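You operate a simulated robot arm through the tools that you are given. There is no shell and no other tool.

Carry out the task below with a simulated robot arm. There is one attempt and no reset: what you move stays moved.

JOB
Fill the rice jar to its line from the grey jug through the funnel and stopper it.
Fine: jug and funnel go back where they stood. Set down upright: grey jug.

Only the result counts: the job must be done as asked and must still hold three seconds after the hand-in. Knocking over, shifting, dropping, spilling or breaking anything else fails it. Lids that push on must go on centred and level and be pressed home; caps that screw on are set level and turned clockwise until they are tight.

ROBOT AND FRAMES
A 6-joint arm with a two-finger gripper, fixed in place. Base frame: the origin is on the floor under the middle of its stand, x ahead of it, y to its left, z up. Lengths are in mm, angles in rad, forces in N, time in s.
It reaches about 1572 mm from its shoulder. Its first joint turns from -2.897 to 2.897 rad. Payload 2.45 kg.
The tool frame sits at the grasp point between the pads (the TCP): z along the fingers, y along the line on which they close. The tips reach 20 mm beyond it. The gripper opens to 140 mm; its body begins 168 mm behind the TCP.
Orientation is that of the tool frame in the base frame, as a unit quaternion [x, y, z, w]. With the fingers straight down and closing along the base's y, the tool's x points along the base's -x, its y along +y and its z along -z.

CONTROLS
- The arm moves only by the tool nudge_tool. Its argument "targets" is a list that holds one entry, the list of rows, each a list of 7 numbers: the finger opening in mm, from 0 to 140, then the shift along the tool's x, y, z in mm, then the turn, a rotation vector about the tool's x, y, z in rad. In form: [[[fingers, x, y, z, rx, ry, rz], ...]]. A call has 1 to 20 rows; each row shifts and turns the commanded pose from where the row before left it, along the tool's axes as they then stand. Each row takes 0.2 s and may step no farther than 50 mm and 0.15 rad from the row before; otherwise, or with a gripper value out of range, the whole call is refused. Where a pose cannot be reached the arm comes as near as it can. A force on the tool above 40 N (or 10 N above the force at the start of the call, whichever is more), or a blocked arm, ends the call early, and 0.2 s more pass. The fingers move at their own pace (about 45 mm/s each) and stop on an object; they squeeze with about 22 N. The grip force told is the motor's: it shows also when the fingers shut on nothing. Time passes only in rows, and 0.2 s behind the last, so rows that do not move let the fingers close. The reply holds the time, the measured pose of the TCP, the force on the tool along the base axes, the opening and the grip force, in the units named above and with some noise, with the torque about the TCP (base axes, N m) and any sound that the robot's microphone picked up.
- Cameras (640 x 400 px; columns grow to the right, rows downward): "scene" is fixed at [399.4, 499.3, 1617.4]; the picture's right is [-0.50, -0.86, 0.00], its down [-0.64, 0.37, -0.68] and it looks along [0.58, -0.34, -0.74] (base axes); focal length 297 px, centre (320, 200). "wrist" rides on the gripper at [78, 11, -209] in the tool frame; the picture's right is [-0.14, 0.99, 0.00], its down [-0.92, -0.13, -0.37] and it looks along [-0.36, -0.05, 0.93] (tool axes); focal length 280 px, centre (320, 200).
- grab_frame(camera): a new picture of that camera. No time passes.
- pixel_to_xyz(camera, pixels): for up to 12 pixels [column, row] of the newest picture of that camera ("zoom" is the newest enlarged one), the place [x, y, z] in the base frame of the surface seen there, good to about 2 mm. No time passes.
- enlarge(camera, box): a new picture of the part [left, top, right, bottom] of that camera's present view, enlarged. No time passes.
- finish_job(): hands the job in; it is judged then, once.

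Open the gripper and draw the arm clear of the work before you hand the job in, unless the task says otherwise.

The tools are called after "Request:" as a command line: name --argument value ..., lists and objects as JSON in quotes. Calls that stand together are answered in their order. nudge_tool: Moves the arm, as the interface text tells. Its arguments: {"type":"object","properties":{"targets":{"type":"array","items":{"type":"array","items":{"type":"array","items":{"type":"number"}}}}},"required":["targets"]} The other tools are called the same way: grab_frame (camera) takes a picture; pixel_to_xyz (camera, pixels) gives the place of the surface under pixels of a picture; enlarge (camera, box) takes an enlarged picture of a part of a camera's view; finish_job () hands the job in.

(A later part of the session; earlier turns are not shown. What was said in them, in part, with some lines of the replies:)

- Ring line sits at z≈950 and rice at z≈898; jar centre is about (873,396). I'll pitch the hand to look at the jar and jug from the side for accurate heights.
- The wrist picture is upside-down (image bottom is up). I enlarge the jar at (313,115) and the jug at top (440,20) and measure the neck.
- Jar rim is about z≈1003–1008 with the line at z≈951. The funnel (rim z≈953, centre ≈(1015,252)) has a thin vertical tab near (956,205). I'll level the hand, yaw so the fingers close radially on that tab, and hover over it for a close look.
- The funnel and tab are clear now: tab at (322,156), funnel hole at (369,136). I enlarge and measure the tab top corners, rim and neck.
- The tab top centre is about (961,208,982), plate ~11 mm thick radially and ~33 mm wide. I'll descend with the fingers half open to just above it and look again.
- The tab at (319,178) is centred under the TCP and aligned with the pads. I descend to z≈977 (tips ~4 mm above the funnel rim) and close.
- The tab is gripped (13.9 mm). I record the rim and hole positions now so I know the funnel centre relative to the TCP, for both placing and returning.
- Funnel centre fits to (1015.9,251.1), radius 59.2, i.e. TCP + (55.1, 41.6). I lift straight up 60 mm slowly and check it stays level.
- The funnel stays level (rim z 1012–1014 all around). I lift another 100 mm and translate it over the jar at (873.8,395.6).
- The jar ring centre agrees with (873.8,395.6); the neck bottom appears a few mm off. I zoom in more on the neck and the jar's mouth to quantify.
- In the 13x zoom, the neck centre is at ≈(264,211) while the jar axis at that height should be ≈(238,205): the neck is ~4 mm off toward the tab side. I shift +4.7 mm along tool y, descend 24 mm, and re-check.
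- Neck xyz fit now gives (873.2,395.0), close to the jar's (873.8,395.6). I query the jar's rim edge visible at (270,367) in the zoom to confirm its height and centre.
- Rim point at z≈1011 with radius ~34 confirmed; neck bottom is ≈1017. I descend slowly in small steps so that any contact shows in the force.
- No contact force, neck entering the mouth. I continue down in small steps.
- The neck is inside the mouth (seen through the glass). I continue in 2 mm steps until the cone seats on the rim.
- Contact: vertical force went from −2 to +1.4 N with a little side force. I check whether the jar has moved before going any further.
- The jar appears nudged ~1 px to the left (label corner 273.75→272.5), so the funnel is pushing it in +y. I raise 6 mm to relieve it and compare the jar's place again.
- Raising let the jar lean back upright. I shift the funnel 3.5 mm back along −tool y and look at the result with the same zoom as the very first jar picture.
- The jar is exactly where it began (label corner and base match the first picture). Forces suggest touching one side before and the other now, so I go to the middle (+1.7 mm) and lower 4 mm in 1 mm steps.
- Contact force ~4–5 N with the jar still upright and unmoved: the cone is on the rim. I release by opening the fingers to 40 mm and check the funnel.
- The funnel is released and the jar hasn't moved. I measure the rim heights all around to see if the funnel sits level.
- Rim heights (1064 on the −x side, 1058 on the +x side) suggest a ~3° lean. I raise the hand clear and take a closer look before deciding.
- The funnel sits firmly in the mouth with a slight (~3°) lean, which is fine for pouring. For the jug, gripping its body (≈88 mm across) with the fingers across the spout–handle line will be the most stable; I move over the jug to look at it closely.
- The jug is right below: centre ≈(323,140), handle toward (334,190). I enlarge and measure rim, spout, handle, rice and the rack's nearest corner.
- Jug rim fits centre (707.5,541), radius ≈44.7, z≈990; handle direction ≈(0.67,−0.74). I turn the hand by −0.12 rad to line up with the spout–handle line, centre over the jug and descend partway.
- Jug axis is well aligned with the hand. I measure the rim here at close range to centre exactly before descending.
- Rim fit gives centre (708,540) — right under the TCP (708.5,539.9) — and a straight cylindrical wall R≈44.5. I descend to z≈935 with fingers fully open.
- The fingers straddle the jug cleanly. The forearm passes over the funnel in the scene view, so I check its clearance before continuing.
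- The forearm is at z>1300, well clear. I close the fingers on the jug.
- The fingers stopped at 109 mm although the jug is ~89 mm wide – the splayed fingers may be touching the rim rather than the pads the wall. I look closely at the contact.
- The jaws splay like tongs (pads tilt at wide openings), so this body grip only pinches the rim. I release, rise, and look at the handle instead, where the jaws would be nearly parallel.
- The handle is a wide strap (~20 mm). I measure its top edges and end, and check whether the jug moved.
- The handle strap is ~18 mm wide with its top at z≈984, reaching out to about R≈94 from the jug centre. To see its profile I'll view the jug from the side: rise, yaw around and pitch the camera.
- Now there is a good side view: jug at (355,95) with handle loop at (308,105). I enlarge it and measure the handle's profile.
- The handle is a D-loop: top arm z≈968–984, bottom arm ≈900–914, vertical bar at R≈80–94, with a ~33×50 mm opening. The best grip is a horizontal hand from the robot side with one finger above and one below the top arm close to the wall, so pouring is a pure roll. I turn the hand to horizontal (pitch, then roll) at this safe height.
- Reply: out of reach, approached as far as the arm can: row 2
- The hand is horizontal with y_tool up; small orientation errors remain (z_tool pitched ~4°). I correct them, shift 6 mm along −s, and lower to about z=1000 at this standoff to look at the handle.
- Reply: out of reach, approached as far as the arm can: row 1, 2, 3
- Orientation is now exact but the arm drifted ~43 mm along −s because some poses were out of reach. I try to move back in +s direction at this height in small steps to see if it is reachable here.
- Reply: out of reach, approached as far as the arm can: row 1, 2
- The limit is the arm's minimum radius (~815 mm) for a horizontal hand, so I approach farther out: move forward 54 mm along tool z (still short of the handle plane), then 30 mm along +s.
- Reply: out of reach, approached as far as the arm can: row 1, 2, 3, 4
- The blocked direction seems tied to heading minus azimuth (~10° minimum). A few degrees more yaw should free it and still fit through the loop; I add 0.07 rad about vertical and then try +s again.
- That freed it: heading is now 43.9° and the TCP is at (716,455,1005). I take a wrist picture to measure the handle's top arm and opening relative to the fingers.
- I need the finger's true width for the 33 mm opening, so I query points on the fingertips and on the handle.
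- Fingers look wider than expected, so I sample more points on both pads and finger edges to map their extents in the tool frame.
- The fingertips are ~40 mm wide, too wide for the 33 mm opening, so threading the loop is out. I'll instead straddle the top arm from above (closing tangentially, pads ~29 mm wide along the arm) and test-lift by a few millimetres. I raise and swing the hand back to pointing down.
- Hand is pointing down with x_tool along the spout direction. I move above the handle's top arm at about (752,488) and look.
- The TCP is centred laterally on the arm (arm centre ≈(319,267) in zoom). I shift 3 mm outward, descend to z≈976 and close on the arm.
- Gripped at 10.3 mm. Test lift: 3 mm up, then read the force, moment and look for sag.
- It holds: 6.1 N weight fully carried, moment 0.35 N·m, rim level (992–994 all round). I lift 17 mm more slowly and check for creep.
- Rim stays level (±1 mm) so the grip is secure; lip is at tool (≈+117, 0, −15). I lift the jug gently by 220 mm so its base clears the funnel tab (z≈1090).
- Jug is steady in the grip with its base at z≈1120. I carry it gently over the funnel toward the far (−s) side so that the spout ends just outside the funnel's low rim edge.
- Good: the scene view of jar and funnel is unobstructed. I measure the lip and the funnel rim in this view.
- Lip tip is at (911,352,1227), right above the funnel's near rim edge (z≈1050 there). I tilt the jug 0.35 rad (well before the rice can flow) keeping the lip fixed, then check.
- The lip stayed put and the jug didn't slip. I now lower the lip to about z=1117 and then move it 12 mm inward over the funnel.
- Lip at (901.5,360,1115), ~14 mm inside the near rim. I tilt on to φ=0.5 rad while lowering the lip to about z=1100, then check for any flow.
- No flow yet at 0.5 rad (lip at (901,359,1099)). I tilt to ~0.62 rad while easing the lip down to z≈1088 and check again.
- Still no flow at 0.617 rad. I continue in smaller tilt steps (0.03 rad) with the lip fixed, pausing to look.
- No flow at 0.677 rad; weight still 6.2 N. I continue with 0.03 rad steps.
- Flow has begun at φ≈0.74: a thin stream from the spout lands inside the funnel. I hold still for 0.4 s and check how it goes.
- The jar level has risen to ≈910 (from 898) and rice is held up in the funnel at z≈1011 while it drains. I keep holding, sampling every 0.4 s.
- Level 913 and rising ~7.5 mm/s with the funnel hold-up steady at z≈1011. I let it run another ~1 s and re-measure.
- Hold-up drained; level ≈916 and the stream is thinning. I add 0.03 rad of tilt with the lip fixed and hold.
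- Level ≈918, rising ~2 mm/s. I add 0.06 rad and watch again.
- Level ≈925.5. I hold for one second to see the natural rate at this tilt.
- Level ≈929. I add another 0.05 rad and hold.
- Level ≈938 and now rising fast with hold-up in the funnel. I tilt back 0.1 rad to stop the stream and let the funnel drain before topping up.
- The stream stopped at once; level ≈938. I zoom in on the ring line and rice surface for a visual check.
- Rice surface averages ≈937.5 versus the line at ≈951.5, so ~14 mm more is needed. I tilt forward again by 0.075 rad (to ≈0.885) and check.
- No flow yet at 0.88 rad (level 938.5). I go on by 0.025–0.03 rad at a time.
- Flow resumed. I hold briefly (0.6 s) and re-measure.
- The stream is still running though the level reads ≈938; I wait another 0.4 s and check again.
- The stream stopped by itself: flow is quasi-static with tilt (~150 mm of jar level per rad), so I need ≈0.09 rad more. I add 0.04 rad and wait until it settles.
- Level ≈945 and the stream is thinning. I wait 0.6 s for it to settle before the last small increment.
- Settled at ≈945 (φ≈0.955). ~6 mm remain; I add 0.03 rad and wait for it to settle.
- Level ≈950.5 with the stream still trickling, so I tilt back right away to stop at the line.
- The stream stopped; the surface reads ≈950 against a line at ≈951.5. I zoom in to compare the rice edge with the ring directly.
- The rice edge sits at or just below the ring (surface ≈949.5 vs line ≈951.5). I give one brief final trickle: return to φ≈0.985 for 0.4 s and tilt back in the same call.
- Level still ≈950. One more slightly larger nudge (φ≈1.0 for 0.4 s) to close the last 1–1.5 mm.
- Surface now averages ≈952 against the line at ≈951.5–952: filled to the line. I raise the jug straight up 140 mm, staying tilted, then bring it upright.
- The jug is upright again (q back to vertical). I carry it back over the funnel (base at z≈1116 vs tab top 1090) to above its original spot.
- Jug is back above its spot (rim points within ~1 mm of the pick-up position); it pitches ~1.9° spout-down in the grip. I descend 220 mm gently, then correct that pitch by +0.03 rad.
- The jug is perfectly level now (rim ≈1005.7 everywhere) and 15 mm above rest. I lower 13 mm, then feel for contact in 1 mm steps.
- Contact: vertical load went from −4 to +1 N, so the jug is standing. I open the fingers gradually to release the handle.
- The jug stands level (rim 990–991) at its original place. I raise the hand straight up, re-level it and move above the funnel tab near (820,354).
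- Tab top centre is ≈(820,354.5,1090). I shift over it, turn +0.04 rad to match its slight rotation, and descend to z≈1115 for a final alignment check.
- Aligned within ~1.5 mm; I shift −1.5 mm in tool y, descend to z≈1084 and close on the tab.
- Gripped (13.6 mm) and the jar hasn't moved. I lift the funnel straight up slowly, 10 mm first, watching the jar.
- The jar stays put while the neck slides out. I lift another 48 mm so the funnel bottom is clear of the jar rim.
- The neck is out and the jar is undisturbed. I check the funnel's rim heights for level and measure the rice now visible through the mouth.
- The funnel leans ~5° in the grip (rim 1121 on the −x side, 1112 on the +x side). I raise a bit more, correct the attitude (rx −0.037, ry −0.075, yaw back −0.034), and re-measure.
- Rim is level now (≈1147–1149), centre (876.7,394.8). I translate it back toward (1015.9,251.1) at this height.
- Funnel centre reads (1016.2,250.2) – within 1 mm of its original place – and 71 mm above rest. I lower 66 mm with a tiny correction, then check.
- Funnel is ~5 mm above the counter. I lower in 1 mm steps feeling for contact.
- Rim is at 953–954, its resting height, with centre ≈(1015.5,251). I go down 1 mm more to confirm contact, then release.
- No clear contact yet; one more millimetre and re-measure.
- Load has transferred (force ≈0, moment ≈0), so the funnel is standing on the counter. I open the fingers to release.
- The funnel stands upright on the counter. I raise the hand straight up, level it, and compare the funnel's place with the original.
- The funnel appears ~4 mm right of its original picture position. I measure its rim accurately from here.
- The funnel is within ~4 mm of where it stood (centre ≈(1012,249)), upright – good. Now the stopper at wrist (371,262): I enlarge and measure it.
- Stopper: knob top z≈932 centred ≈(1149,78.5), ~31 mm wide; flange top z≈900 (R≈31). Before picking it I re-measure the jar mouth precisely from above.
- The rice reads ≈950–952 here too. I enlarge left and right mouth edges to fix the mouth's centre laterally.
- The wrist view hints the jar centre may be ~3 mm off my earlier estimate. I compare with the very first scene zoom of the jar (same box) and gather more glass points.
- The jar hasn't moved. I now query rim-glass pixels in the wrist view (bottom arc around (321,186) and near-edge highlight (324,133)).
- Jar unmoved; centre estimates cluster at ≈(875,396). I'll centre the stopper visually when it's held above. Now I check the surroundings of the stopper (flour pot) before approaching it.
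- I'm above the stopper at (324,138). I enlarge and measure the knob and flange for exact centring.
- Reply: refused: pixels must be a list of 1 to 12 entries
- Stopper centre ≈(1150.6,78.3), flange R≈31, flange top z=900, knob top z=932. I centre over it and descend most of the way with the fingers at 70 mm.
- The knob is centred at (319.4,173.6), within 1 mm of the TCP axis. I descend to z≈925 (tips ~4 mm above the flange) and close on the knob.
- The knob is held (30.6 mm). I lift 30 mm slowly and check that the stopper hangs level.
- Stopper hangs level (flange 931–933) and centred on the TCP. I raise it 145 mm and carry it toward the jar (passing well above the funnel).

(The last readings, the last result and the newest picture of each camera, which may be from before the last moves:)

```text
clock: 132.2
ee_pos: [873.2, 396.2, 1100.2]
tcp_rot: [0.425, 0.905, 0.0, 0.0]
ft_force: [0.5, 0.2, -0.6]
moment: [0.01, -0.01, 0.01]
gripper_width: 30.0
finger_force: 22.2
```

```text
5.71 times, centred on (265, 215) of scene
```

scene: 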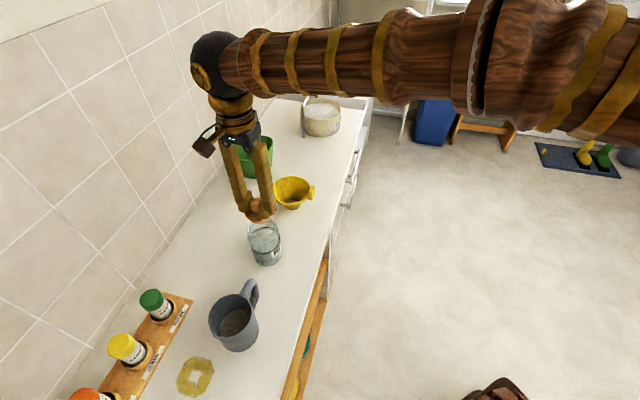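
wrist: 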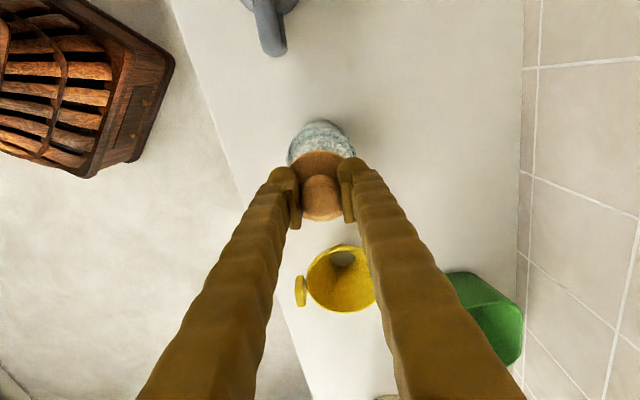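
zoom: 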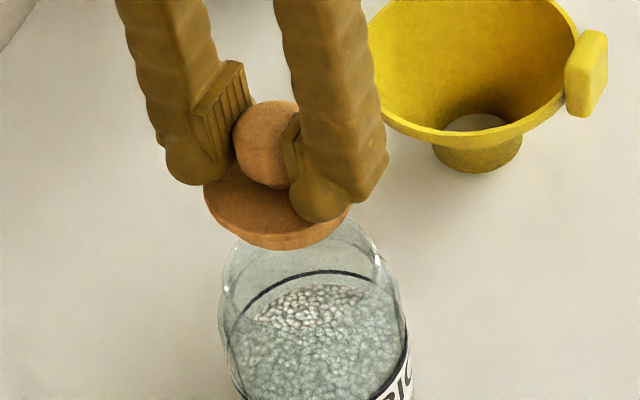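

The stopper is above the jar. I lower it 36 mm so the plug is just above the rim and inspect the alignment from both cameras.

Request:
nudge_tool --targets '[[[0, 0, 0, 12, 0, 0, 0], [0, 0, 0, 12, 0, 0, 0], [0, 0, 0, 12, 0, 0, 0], [0, 0, 0, 0, 0, 0, 0], [0, 0, 0, 0, 0, 0, 0]]]'

Request:
grab_frame --camera "wrist"

Request:
enlarge --camera "wrist" --box '[265, 105, 375, 235]'

Request:
grab_frame --camera "scene"

Request:
enlarge --camera "scene" --box '[240, 200, 290, 240]'

```text
clock: 133.4
ee_pos: [873.7, 396.2, 1066.4]
tcp_rot: [0.425, 0.905, 0.001, 0.001]
ft_force: [0.3, -1.2, -0.7]
moment: [-0.01, -0.04, -0.02]
gripper_width: 29.9
finger_force: 22.4
```

```text
taken
```

wrist: 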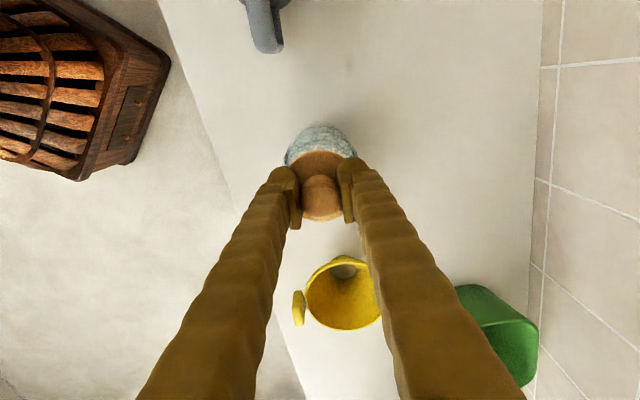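

```text
3.08 times, centred on (320, 170) of wrist
```

zoom: 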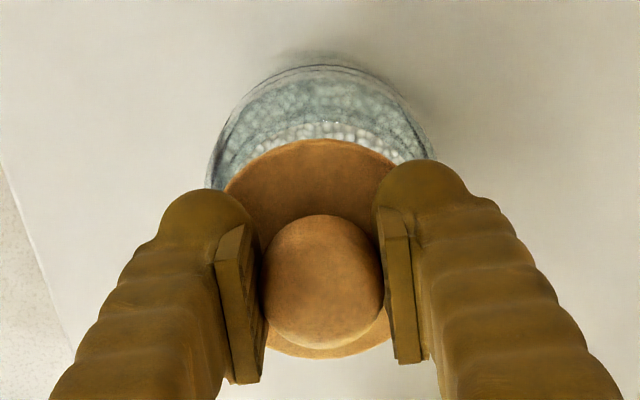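

```text
taken
```

scene: 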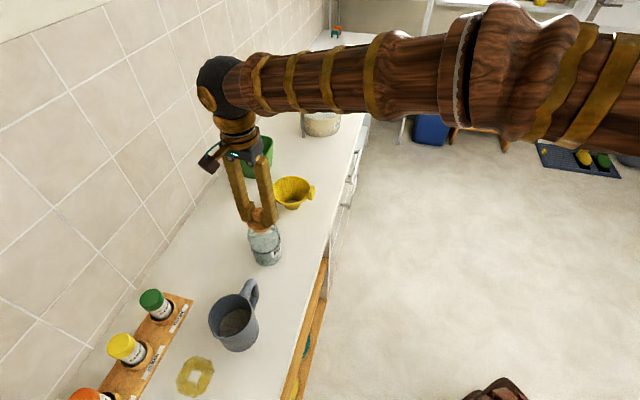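

```text
10.00 times, centred on (265, 220) of scene
```

zoom: 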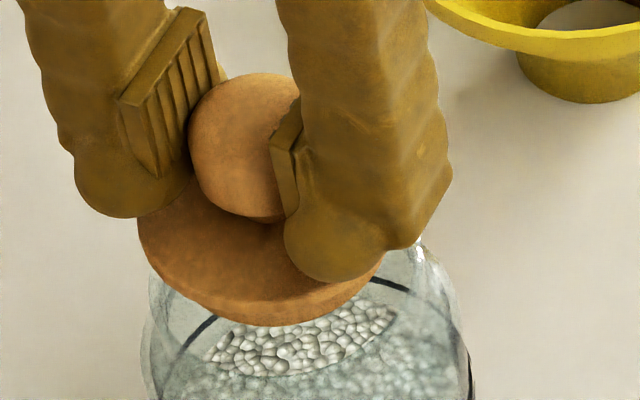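

Both views suggest the stopper needs to shift ~4 mm along −x_tool relative to the jar. I zoom in more closely to quantify it.

Request:
enlarge --camera "wrist" --box '[278, 115, 362, 165]'

Request:
pixel_to_xyz --camera "wrist" --pixels '[[292, 160], [300, 154], [310, 151], [320, 150], [330, 151], [340, 155], [325, 220], [318, 220], [312, 218], [290, 140], [345, 140], [352, 150]]'

Request:
pixel_to_xyz --camera "scene" --pixels '[[248, 224], [250, 228], [255, 231], [260, 232], [265, 231], [269, 228], [247, 220], [258, 231], [248, 228], [275, 226], [276, 224], [249, 232]]'

```text
7.62 times, centred on (320, 140) of wrist
```

zoom: 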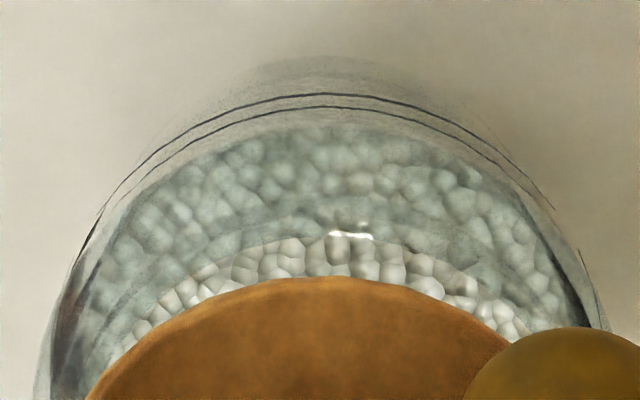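

```text
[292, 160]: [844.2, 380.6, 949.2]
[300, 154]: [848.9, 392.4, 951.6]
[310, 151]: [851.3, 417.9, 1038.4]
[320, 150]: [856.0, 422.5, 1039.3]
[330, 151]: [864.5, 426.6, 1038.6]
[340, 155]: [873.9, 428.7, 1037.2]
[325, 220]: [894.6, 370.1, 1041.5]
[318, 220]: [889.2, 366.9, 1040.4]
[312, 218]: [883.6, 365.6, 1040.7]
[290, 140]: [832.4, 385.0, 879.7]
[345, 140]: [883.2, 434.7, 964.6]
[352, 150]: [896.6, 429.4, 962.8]
```

```text
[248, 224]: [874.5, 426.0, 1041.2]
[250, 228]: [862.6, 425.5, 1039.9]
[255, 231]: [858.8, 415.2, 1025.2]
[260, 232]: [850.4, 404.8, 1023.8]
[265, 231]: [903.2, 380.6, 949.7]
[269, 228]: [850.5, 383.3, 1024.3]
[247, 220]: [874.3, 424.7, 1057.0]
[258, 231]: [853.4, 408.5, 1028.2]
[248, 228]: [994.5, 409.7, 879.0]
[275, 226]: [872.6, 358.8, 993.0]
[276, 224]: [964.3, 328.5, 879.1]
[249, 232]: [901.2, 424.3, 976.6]
```

Detailed fits: flange centre ≈(874.9,396.5), jar centre ≈(874,396) – aligned within ~1 mm, and the plug (R≈26) fits the mouth. I descend 14 mm in small steps, watching the force.

Request:
nudge_tool --targets '[[[0, 0, -0.5, 3, 0, 0, 0], [0, 0, 0, 3, 0, 0, 0], [0, 0, 0, 3, 0, 0, 0], [0, 0, 0, 3, 0, 0, 0], [0, 0, 0, 2, 0, 0, 0], [0, 0, 0, 0, 0, 0, 0]]]'

Request:
grab_frame --camera "scene"

Request:
enlarge --camera "scene" --box '[240, 205, 290, 245]'

Request:
grab_frame --camera "wrist"

Request:
enlarge --camera "wrist" --box '[278, 115, 362, 165]'

```text
clock: 134.8
ee_pos: [874.4, 397.5, 1051.1]
tcp_rot: [0.425, 0.905, 0.001, -0.001]
ft_force: [0.6, -0.6, -1.7]
moment: [0.01, 0.0, 0.03]
gripper_width: 29.7
finger_force: 22.2
```

```text
taken
```

scene: 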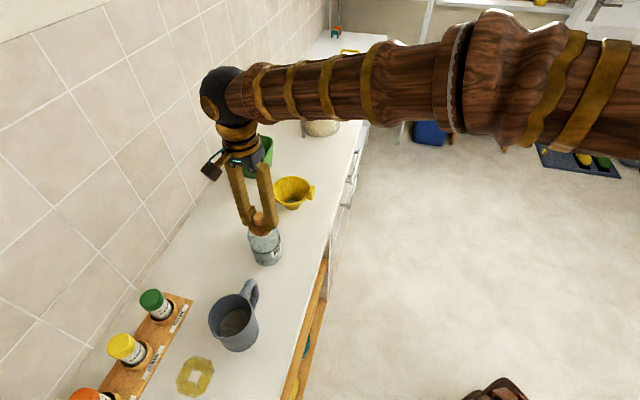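

```text
10.00 times, centred on (265, 225) of scene
```

zoom: 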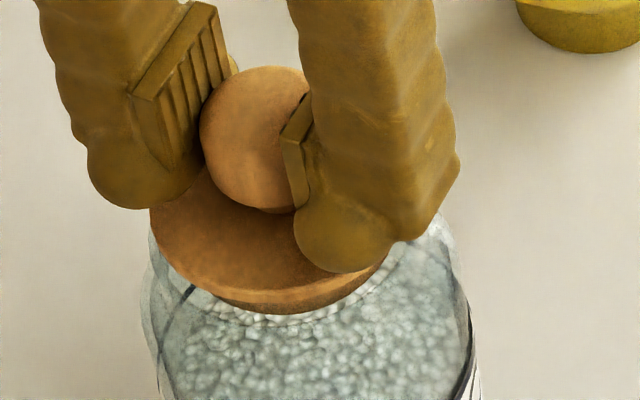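

```text
taken
```

wrist: 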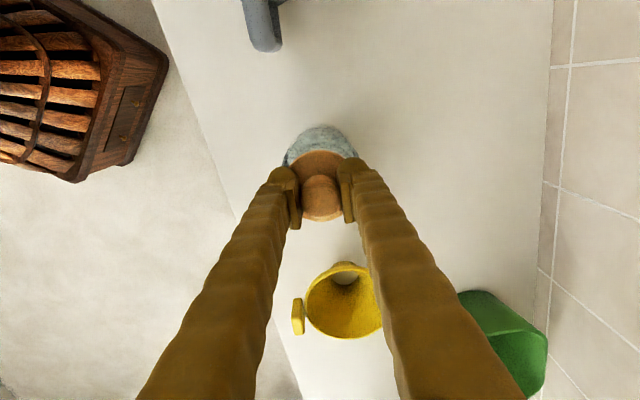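

```text
7.62 times, centred on (320, 140) of wrist
```

zoom: 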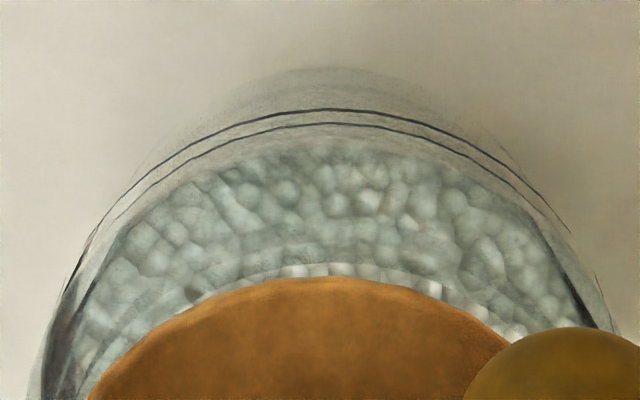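

The plug has entered the mouth without contact force. I continue down in 1.5 mm steps until the flange meets the rim.

Request:
nudge_tool --targets '[[[0, 0, 0, 1.5, 0, 0, 0], [0, 0, 0, 1.5, 0, 0, 0], [0, 0, 0, 1, 0, 0, 0], [0, 0, 0, 0, 0, 0, 0]]]'

Request:
enlarge --camera "scene" --box '[240, 205, 290, 245]'

```text
clock: 135.8
ee_pos: [874.3, 397.2, 1046.2]
tcp_rot: [0.424, 0.906, 0.001, 0.0]
ft_force: [0.7, 0.1, -1.0]
moment: [-0.01, 0.02, -0.02]
gripper_width: 30.0
finger_force: 22.2
```

```text
10.00 times, centred on (265, 225) of scene
```

zoom: 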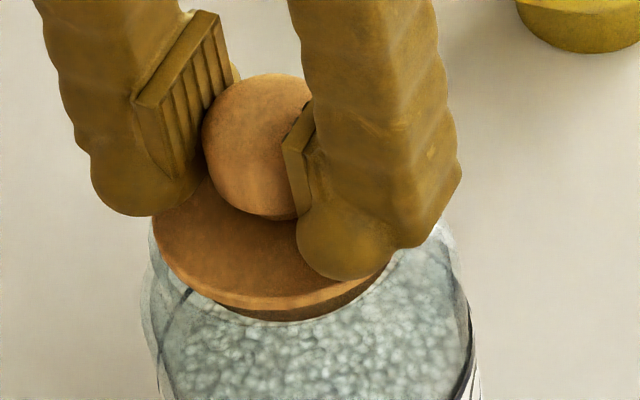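

Still free. I continue 1 mm at a time.

Request:
nudge_tool --targets '[[[0, 0, 0, 1, 0, 0, 0], [0, 0, 0, 1, 0, 0, 0], [0, 0, 0, 0, 0, 0, 0]]]'

Request:
nudge_tool --targets '[[[0, 0, 0, 1, 0, 0, 0], [0, 0, 0, 0, 0, 0, 0]]]'

Request:
enlarge --camera "scene" --box '[240, 205, 290, 245]'

```text
clock: 136.6
ee_pos: [874.3, 397.7, 1044.0]
tcp_rot: [0.424, 0.906, 0.0, 0.001]
ft_force: [0.1, -0.9, 0.6]
moment: [0.03, -0.02, 0.01]
gripper_width: 29.8
finger_force: 21.9
```

```text
clock: 137.2
ee_pos: [875.0, 396.4, 1044.3]
tcp_rot: [0.425, 0.905, 0.001, 0.0]
ft_force: [-0.3, -0.2, -0.8]
moment: [-0.03, -0.05, 0.0]
gripper_width: 29.9
finger_force: 21.7
```

```text
10.00 times, centred on (265, 225) of scene
```

zoom: 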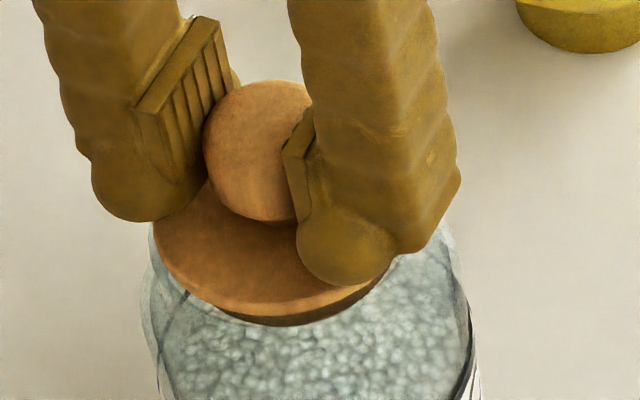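

No contact yet; flange bottom should be about 1 mm above the rim. I continue in 1 mm steps.

Request:
nudge_tool --targets '[[[0, 0, 0, 1, 0, 0, 0], [0, 0, 0, 1, 0, 0, 0], [0, 0, 0, 0, 0, 0, 0]]]'

Request:
nudge_tool --targets '[[[0, 0, 0, 1, 0, 0, 0], [0, 0, 0, 0, 0, 0, 0]]]'

Request:
enlarge --camera "scene" --box '[240, 205, 290, 245]'

```text
clock: 138.0
ee_pos: [874.1, 396.3, 1041.6]
tcp_rot: [0.424, 0.905, 0.001, 0.0]
ft_force: [-0.9, 0.2, -0.4]
moment: [0.01, 0.01, -0.02]
gripper_width: 29.7
finger_force: 21.5
```

```text
clock: 138.6
ee_pos: [873.7, 397.3, 1041.2]
tcp_rot: [0.425, 0.905, 0.001, 0.0]
ft_force: [1.6, -0.9, 4.6]
moment: [-0.12, -0.08, 0.01]
gripper_width: 29.9
finger_force: 21.3
```

```text
10.00 times, centred on (265, 225) of scene
```

zoom: 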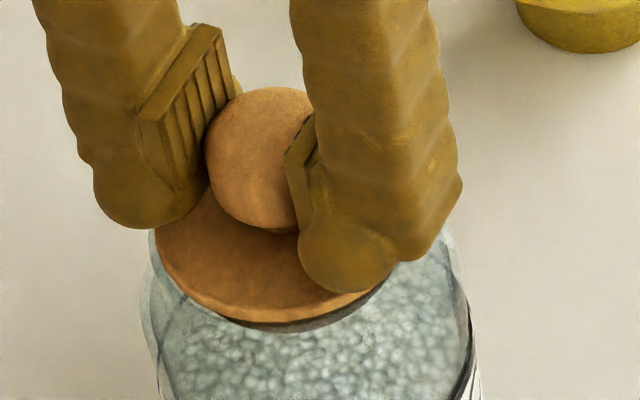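

Contact at z≈1041 (+4.6 N). I press a little more in small steps, watching force and jar attitude.

Request:
nudge_tool --targets '[[[0, 0, 0, 1, 0, 0, 0], [0, 0, 0, 0, 0, 0, 0]]]'

Request:
grab_frame --camera "scene"

Request:
enlarge --camera "scene" --box '[235, 205, 300, 272]'

Request:
grab_frame --camera "wrist"

Request:
enlarge --camera "wrist" --box '[265, 105, 375, 235]'

```text
clock: 139.2
ee_pos: [873.9, 398.6, 1040.5]
tcp_rot: [0.424, 0.906, 0.002, 0.001]
ft_force: [0.0, -3.1, 20.6]
moment: [-0.18, -0.07, -0.02]
gripper_width: 30.0
finger_force: 21.5
```

```text
taken
```

scene: 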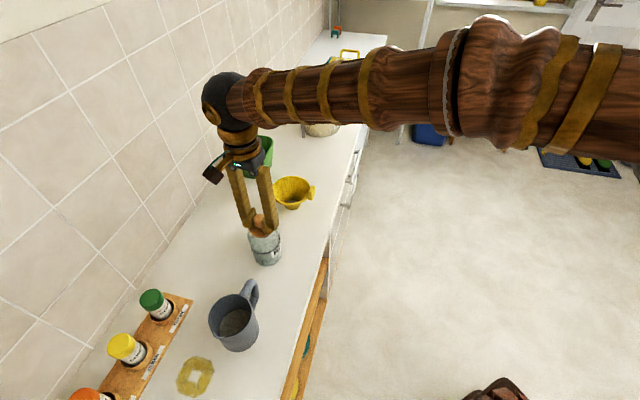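

```text
5.97 times, centred on (268, 238) of scene
```

zoom: 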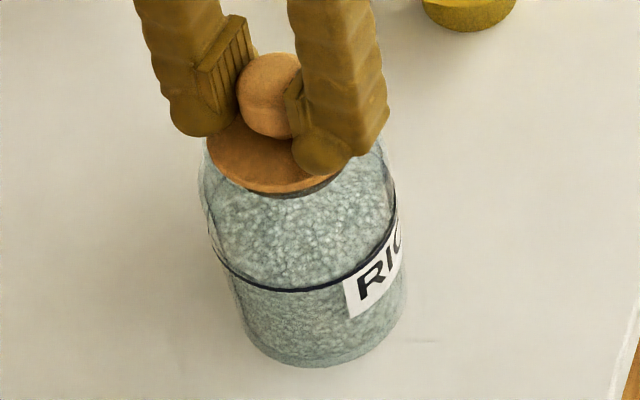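

```text
taken
```

wrist: 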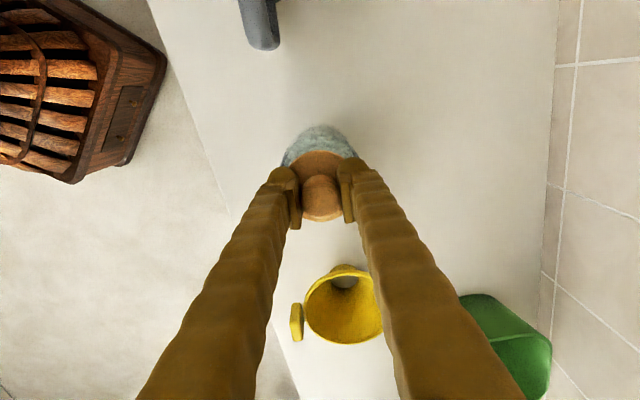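

```text
3.08 times, centred on (320, 170) of wrist
```

zoom: 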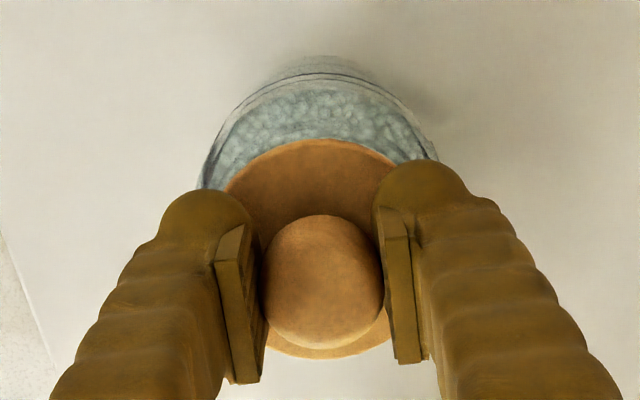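

Force rose sharply to 20 N with the load nearly centred: the flange is bearing on the rim. I press slightly more (toward ~35 N) to make sure it is home.

Request:
nudge_tool --targets '[[[0, 0, 0, 0.5, 0, 0, 0], [0, 0, 0, 0, 0, 0, 0]]]'

Request:
nudge_tool --targets '[[[0, 0, 0, 0.4, 0, 0, 0], [0, 0, 0, 0, 0, 0, 0]]]'

```text
clock: 139.8
ee_pos: [873.1, 398.1, 1041.0]
tcp_rot: [0.424, 0.906, 0.001, 0.001]
ft_force: [1.6, -2.0, 22.1]
moment: [-0.06, -0.11, -0.02]
gripper_width: 30.1
finger_force: 21.8
```

```text
clock: 140.4
ee_pos: [873.2, 398.3, 1039.2]
tcp_rot: [0.424, 0.906, 0.001, 0.001]
ft_force: [0.8, -0.6, 22.0]
moment: [-0.09, -0.11, -0.03]
gripper_width: 30.0
finger_force: 21.5
```

Force plateaus at 22 N – the pads may be slipping on the knob, or the stopper is moving. I measure the flange height now.

Request:
grab_frame --camera "wrist"

Request:
pixel_to_xyz --camera "wrist" --pixels '[[310, 153], [320, 152], [330, 153], [300, 158], [340, 158], [325, 220], [318, 220], [310, 217], [320, 180], [320, 200], [312, 190], [330, 190]]'

Request:
enlarge --camera "scene" --box '[240, 205, 290, 245]'

Request:
pixel_to_xyz --camera "zoom" --pixels '[[180, 260], [220, 290], [270, 300], [320, 295], [240, 270], [280, 280], [270, 315], [230, 305], [320, 310], [290, 325], [200, 240], [250, 150]]'

```text
taken
```

wrist: 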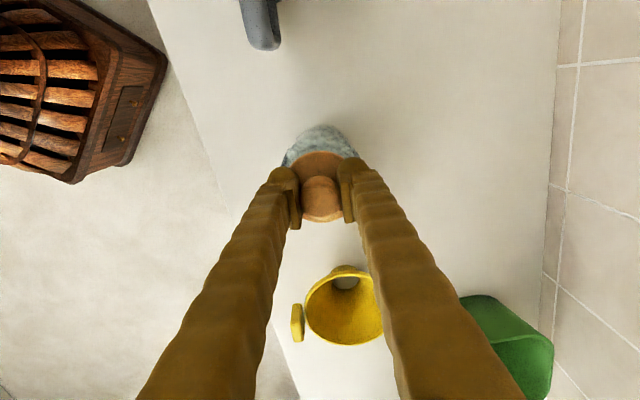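

```text
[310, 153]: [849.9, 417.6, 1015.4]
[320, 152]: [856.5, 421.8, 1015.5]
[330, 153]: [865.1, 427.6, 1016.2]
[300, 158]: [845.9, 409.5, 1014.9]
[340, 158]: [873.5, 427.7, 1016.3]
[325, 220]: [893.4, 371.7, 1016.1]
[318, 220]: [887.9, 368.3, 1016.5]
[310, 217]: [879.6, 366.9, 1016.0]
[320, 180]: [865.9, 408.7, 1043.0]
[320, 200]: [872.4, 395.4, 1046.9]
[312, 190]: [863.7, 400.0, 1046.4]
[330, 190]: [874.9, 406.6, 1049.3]
```

```text
10.00 times, centred on (265, 225) of scene
```

zoom: 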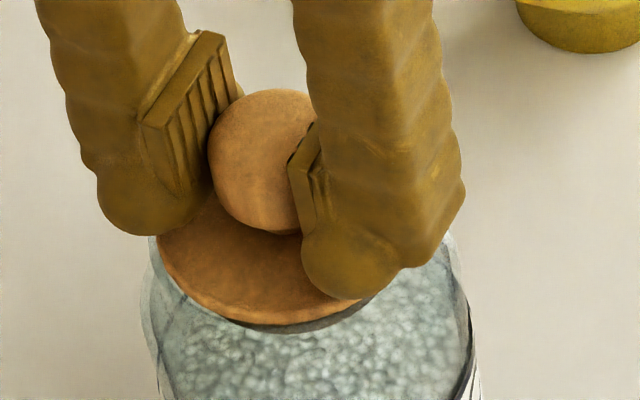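

```text
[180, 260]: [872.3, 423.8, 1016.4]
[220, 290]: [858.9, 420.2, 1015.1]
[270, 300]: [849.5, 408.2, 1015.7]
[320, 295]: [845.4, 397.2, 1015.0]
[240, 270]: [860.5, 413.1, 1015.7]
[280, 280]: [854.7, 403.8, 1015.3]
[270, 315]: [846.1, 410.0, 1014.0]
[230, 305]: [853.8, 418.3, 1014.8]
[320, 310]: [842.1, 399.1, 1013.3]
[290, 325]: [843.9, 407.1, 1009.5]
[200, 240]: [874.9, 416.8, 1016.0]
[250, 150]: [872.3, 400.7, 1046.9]
```

Flange is level (1015–1016.5 all round) with its underside at the rim; the pads slip on the knob at 22 N. I continue down so the fingertips bear on the flange and push it firmly (stopping below 40 N).

Request:
nudge_tool --targets '[[[0, 0, 0, 1, 0, 0, 0], [0, 0, 0, 1, 0, 0, 0], [0, 0, 0, 0, 0, 0, 0]]]'

Request:
nudge_tool --targets '[[[0, 0, 0, 0.7, 0, 0, 0], [0, 0, 0, 0, 0, 0, 0]]]'

```text
clock: 141.2
ee_pos: [874.3, 396.5, 1036.9]
tcp_rot: [0.425, 0.905, 0.001, 0.0]
ft_force: [-2.1, 3.5, 20.6]
moment: [0.12, 0.02, 0.0]
gripper_width: 29.7
finger_force: 22.2
```

```text
clock: 141.8
ee_pos: [873.8, 396.2, 1037.0]
tcp_rot: [0.424, 0.906, 0.001, 0.0]
ft_force: [-2.3, 2.9, 19.4]
moment: [0.09, 0.0, 0.03]
gripper_width: 29.9
finger_force: 22.8
```

Request:
nudge_tool --targets '[[[0, 0, 0, 0.7, 0, 0, 0], [0, 0, 0, 0, 0, 0, 0]]]'

Request:
grab_frame --camera "wrist"

Request:
pixel_to_xyz --camera "wrist" --pixels '[[310, 153], [320, 152], [330, 153], [300, 158], [340, 158], [325, 221], [318, 221], [310, 218], [320, 190], [320, 200], [312, 195], [330, 195]]'

```text
clock: 142.4
ee_pos: [872.9, 395.7, 1036.9]
tcp_rot: [0.424, 0.906, 0.002, 0.0]
ft_force: [3.4, 4.0, 27.0]
moment: [0.1, -0.16, 0.02]
gripper_width: 29.6
finger_force: 21.2
```

```text
taken
```

wrist: 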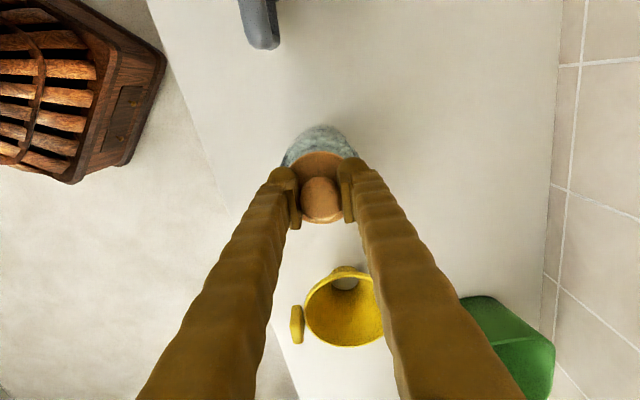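

```text
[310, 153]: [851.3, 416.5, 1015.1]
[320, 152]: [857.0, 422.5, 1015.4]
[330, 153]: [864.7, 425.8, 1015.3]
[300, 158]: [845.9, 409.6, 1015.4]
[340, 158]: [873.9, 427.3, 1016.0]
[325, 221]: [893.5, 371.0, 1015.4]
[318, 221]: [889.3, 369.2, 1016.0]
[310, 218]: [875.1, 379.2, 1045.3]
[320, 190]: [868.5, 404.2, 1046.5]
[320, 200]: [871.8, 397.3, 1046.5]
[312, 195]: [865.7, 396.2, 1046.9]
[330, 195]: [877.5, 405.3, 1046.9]
```

Fingertips now bear on the flange (27 N) and it isn't moving (1015.4, level). One last small push toward ~35 N, then I release.

Request:
nudge_tool --targets '[[[0, 0, 0, 0.5, 0, 0, 0], [0, 0, 0, 0, 0, 0, 0]]]'

Request:
grab_frame --camera "wrist"

Request:
pixel_to_xyz --camera "wrist" --pixels '[[310, 153], [320, 152], [330, 153], [300, 158], [340, 158], [325, 221], [318, 221], [320, 190], [320, 200], [312, 195], [330, 195]]'

Request:
enlarge --camera "scene" --box '[235, 205, 300, 272]'

```text
clock: 143.0
ee_pos: [872.7, 395.9, 1036.6]
tcp_rot: [0.424, 0.905, 0.001, 0.001]
ft_force: [7.9, 4.8, 32.9]
moment: [0.07, -0.29, 0.04]
gripper_width: 30.0
finger_force: 22.2
```

```text
taken
```

wrist: 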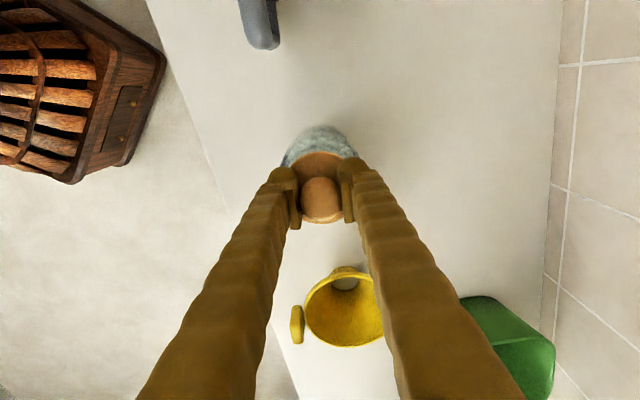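

```text
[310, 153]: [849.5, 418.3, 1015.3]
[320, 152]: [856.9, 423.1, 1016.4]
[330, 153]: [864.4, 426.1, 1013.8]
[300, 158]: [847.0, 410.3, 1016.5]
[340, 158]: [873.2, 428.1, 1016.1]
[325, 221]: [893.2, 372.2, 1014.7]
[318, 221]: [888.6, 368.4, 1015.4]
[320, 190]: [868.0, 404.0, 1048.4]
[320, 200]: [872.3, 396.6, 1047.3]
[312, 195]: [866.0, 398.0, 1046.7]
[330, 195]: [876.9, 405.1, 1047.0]
```

```text
5.97 times, centred on (268, 238) of scene
```

zoom: 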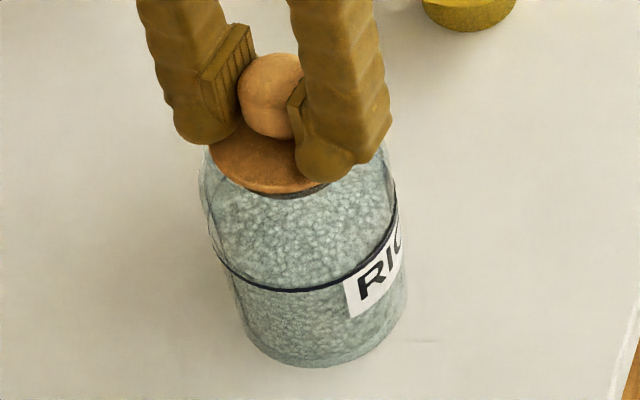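

33 N with the flange steady and level at 1015.5 – it's home. I ease off 1.2 mm to relieve the load, then open the fingers.

Request:
nudge_tool --targets '[[[0, 0, 0, -0.6, 0, 0, 0], [0, 0, 0, -0.6, 0, 0, 0], [0, 0, 0, 0, 0, 0, 0]]]'

```text
clock: 143.8
ee_pos: [874.0, 396.6, 1036.5]
tcp_rot: [0.424, 0.906, 0.0, 0.0]
ft_force: [3.5, 5.8, 19.4]
moment: [0.21, -0.2, 0.0]
gripper_width: 29.8
finger_force: 22.2
```

Request:
nudge_tool --targets '[[[0, 0, 0, -0.5, 0, 0, 0], [0, 0, 0, -0.3, 0, 0, 0], [0, 0, 0, 0, 0, 0, 0]]]'

```text
clock: 144.6
ee_pos: [873.6, 395.7, 1036.2]
tcp_rot: [0.424, 0.906, -0.001, 0.0]
ft_force: [1.4, 2.6, 1.9]
moment: [0.06, -0.11, 0.05]
gripper_width: 29.6
finger_force: 22.1
```

Load is down to ~2 N. I open the fingers to release the knob and check the stopper.

Request:
nudge_tool --targets '[[[34, 0, 0, 0, 0, 0, 0], [42, 0, 0, 0, 0, 0, 0], [60, 0, 0, 0, 0, 0, 0], [70, 0, 0, 0, 0, 0, 0], [70, 0, 0, 0, 0, 0, 0]]]'

Request:
grab_frame --camera "wrist"

Request:
enlarge --camera "wrist" --box '[265, 105, 375, 235]'

Request:
enlarge --camera "scene" --box '[235, 205, 300, 272]'

```text
clock: 145.8
ee_pos: [873.5, 398.3, 1037.4]
tcp_rot: [0.425, 0.905, 0.001, 0.001]
ft_force: [-0.1, -0.2, -0.3]
moment: [-0.03, 0.02, 0.02]
gripper_width: 70.2
finger_force: 0.1
```

```text
taken
```

wrist: 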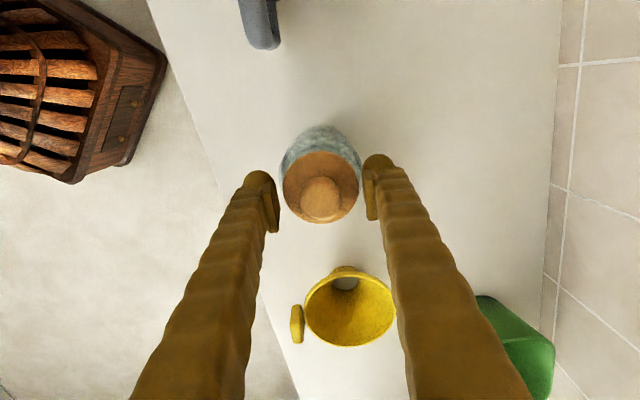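

```text
3.08 times, centred on (320, 170) of wrist
```

zoom: 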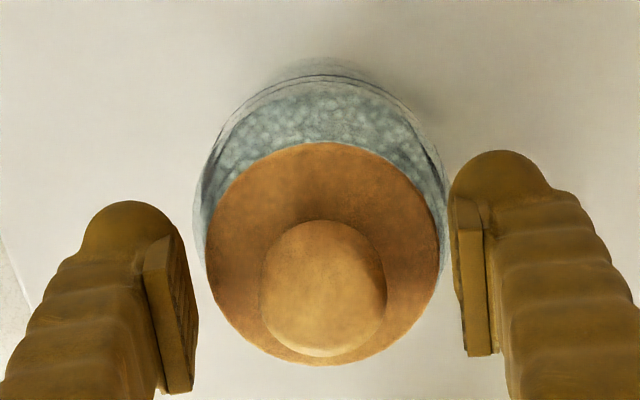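

```text
5.97 times, centred on (268, 238) of scene
```

zoom: 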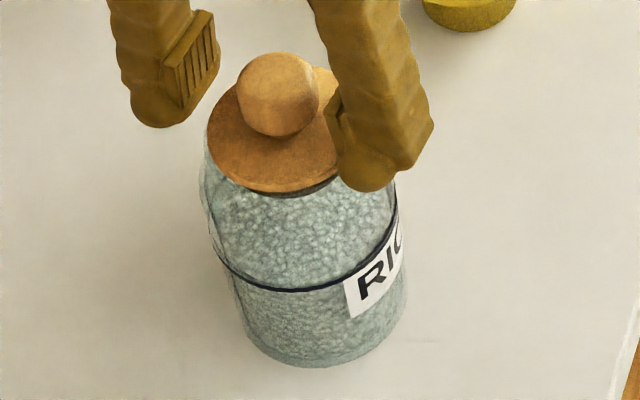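

The stopper sits on the jar. I raise the hand straight up 130 mm and verify level, centring and seating.

Request:
nudge_tool --targets '[[[70, 0, 0, -20, 0, 0, 0], [80, 0, 0, -35, 0, 0, 0], [100, 0, 0, -40, 0, 0, 0], [140, 0, 0, -35, 0, 0, 0], [140, 0, 0, 0, 0, 0, 0]]]'

Request:
grab_frame --camera "wrist"

Request:
enlarge --camera "wrist" --box '[270, 105, 370, 205]'

Request:
grab_frame --camera "scene"

Request:
enlarge --camera "scene" --box '[240, 205, 290, 245]'

Request:
pixel_to_xyz --camera "zoom" --pixels '[[155, 230], [180, 270], [220, 300], [270, 315], [330, 310], [375, 280], [390, 240], [370, 180], [300, 150], [270, 130], [270, 327], [300, 330]]'

```text
clock: 147.0
ee_pos: [872.4, 397.0, 1167.6]
tcp_rot: [0.424, 0.905, 0.001, 0.0]
ft_force: [-0.9, 0.6, 0.1]
moment: [-0.02, -0.02, -0.01]
gripper_width: 140.0
finger_force: 0.1
```

```text
taken
```

wrist: 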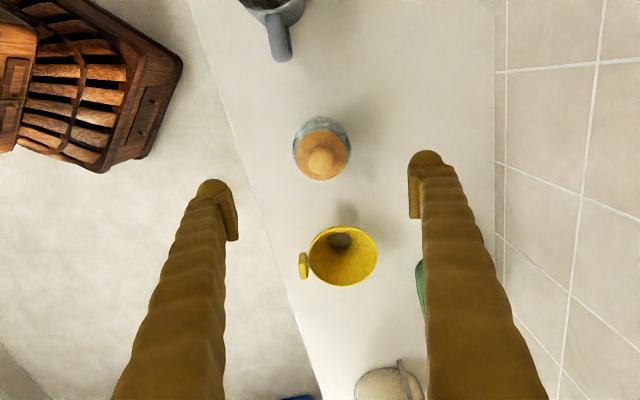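

```text
4.00 times, centred on (320, 155) of wrist
```

zoom: 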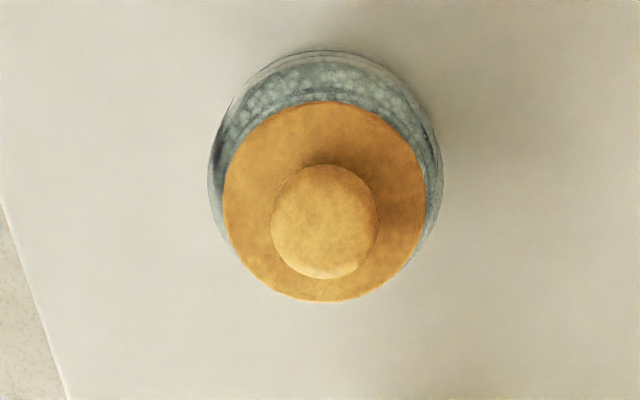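

```text
taken
```

scene: 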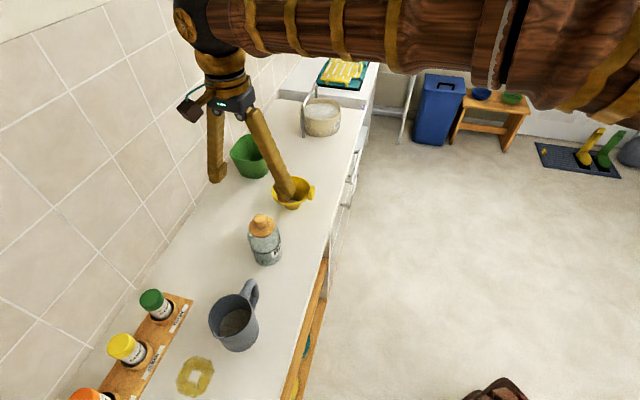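

```text
10.00 times, centred on (265, 225) of scene
```

zoom: 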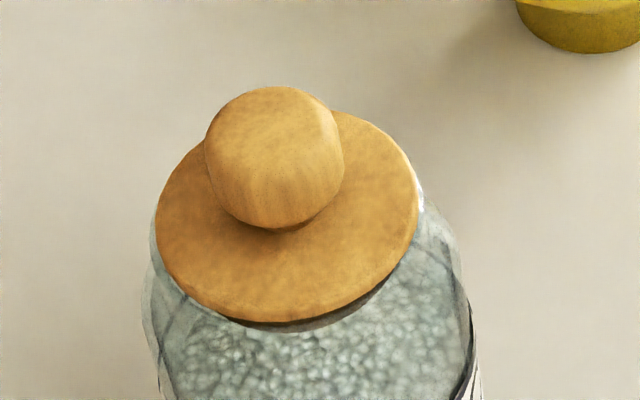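

```text
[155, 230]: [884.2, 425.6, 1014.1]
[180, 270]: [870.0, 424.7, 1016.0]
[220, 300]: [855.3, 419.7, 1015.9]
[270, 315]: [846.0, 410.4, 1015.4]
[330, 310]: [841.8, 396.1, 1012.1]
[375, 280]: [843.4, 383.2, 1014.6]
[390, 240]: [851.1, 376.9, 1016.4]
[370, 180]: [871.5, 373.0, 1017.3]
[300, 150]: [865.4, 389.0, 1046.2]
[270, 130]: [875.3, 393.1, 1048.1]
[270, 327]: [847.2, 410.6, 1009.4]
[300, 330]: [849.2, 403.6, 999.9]
```

Centre lines agree (flange centre x≈261.65 px vs jar 261.6 px) and flange heights are level. I zoom in on the flange/rim junction to be sure there's no gap.

Request:
enlarge --camera "scene" --box '[246, 222, 282, 244]'

Request:
enlarge --camera "wrist" --box '[285, 110, 357, 150]'

```text
16.00 times, centred on (264, 233) of scene
```

zoom: 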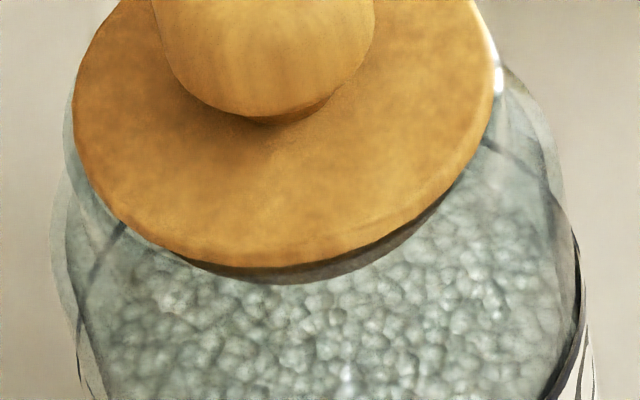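

```text
8.89 times, centred on (321, 130) of wrist
```

zoom: 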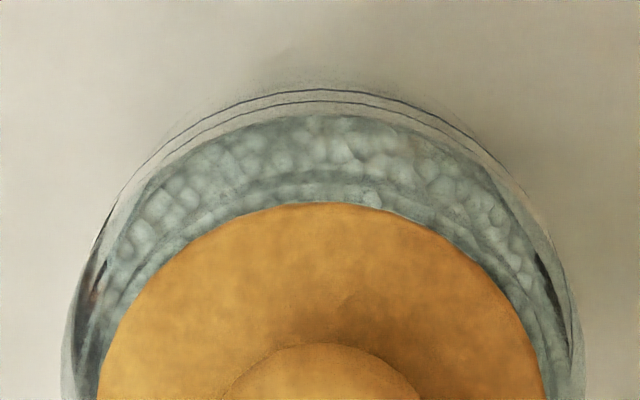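

The flange covers the rim evenly with no gap. Before finishing I check the counter for stray rice and confirm everything's state.

Request:
enlarge --camera "scene" --box '[255, 235, 325, 280]'

Request:
enlarge --camera "scene" --box '[190, 160, 350, 370]'

Request:
enlarge --camera "wrist" --box '[200, 40, 440, 300]'

```text
8.89 times, centred on (290, 258) of scene
```

zoom: 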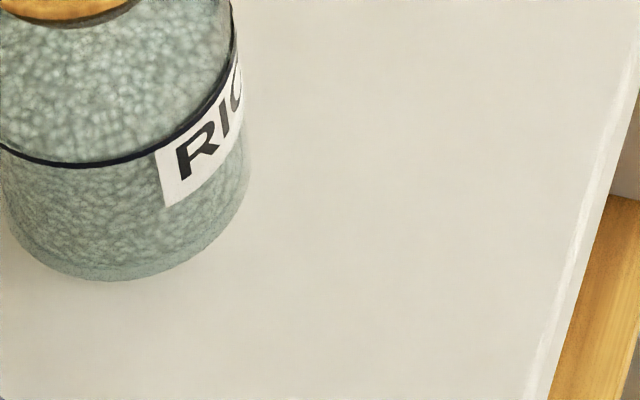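

```text
1.90 times, centred on (270, 265) of scene
```

zoom: 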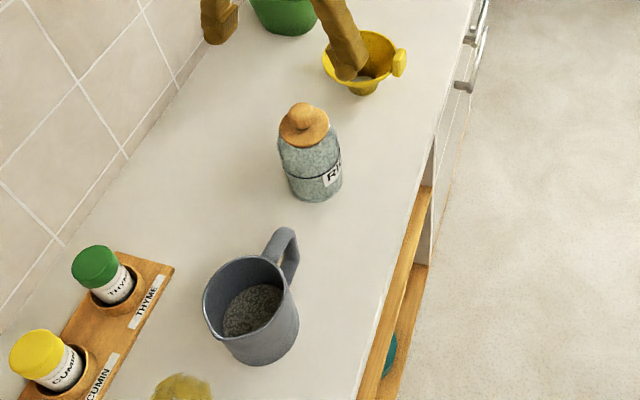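

```text
1.54 times, centred on (320, 170) of wrist
```

zoom: 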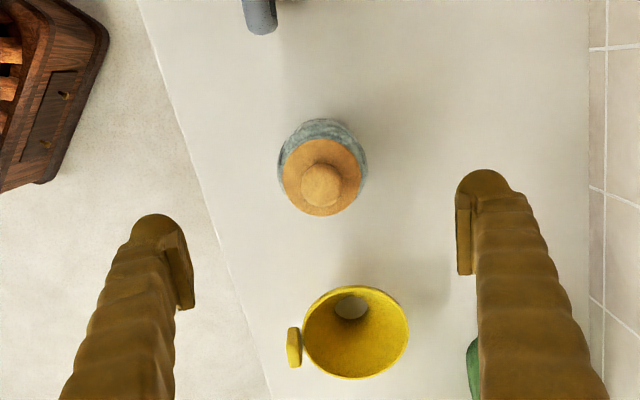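

No spilled rice anywhere; jar, jug, and funnel stand properly. I draw the arm up and away from the work.

Request:
nudge_tool --targets '[[[140, 0, 0, -45, 0, 0, 0], [140, 0, 0, -45, 0, 0, 0], [140, -22.8, -39.9, 0, 0, 0, 0], [140, -22.8, -39.9, 0, 0, 0, 0], [140, -22.8, -39.9, 0, 0, 0, 0], [140, -22.8, -39.9, 0, 0, 0, 0], [140, -22.8, -39.9, 0, 0, 0, 0], [140, -22.8, -39.9, 0, 0, 0, 0], [140, -22.8, -39.9, 0, 0, 0, 0], [140, -22.8, -39.9, 0, 0, 0, 0], [140, 0, 0, 0, 0, 0, 0]]]'

Request:
grab_frame --camera "scene"

Request:
enlarge --camera "scene" --box '[180, 130, 360, 360]'

Request:
enlarge --camera "scene" --box '[180, 130, 360, 250]'

```text
clock: 149.4
ee_pos: [746.9, 53.2, 1257.6]
tcp_rot: [0.424, 0.906, 0.0, 0.0]
ft_force: [1.4, 0.3, 0.0]
moment: [0.0, -0.01, 0.01]
gripper_width: 140.0
finger_force: 0.0
```

```text
taken
```

scene: 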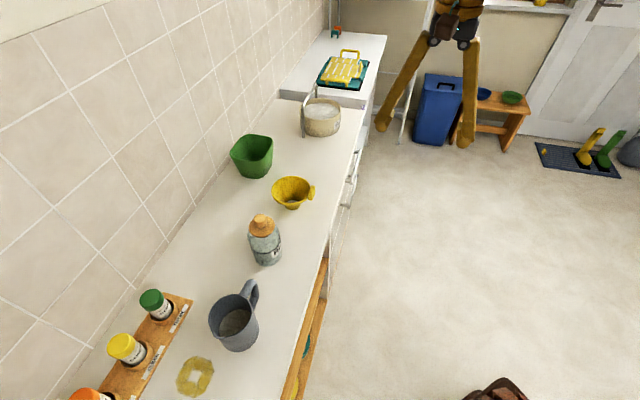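

```text
1.74 times, centred on (270, 245) of scene
```

zoom: 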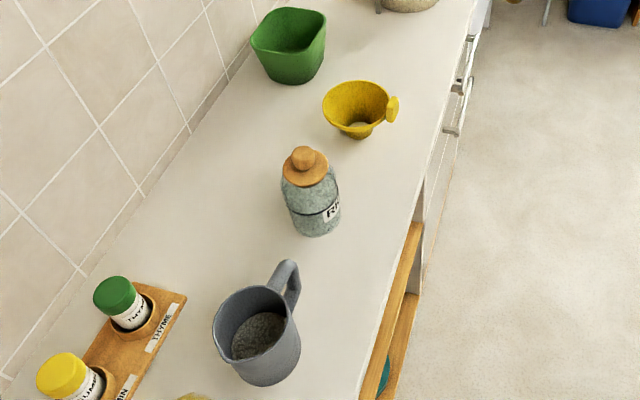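

```text
3.33 times, centred on (270, 190) of scene
```

zoom: 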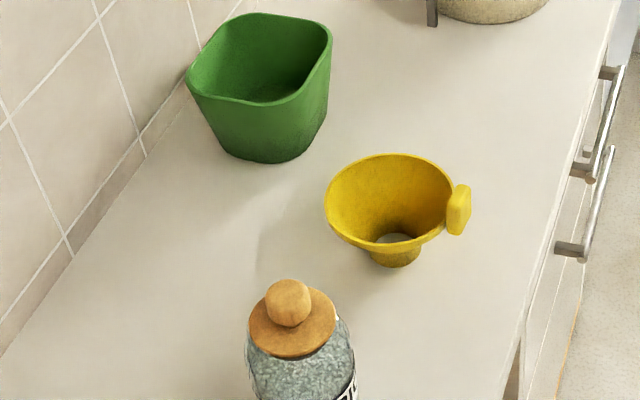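

The arm is clear. One last check of the stopper's level and the rice line without obstruction.

Request:
enlarge --camera "scene" --box '[240, 205, 290, 270]'

Request:
pixel_to_xyz --camera "scene" --pixels '[[250, 230], [255, 235], [260, 236], [266, 235], [271, 231], [273, 226], [271, 220], [262, 240], [266, 243], [258, 242], [249, 226], [268, 217]]'

```text
6.15 times, centred on (265, 238) of scene
```

zoom: 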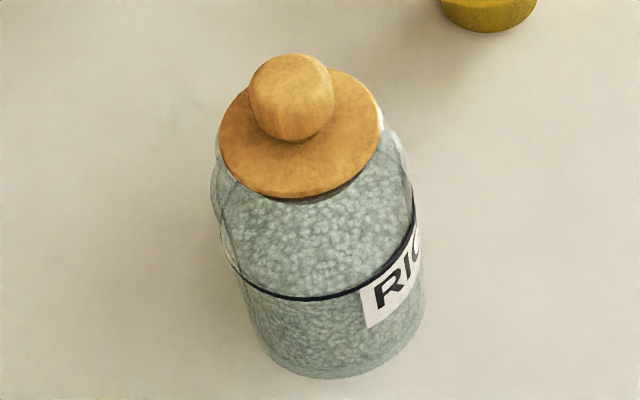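

```text
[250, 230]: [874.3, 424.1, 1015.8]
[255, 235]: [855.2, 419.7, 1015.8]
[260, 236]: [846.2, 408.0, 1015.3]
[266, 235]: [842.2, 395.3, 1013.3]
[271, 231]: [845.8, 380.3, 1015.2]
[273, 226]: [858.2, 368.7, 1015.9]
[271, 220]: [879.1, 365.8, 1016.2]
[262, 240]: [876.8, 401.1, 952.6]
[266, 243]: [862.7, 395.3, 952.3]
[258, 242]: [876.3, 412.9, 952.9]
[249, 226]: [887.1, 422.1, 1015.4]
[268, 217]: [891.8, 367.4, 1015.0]
```

The flange is level at 1015–1016 all the way round and centred on the jar. The rice reads ≈952.5, at its line. Jug and funnel are back in place and upright, so I hand the job in.

Request:
finish_job

```text
The job is handed in.
```

The rice jar is filled to its line and stoppered. The jug and funnel are back in place, and the arm is open and clear of the work. I handed the job in but got no verdict back, so everything below is my own measurement.

- **Fill:** the rice surface reads about 952.5 mm and the line about 951.5 to 952 mm. I saw no rice on the counter.
- **Stopper:** it is centred on the jar to within about 1 mm, and the flange is level to about 1 mm all the way round. I pressed it to 33 N, and it did not move any further down.
- **Jug:** it is upright within about 1 mm of where it stood. The rest of the rice is still in it.
- **Funnel:** it is upright but about 4 mm from where it first stood. I left it there rather than risk moving it again.
- **Jar:** it leaned slightly when I first seated the funnel, so I lifted the funnel and re-centred it. In later pictures the jar was back where it began.
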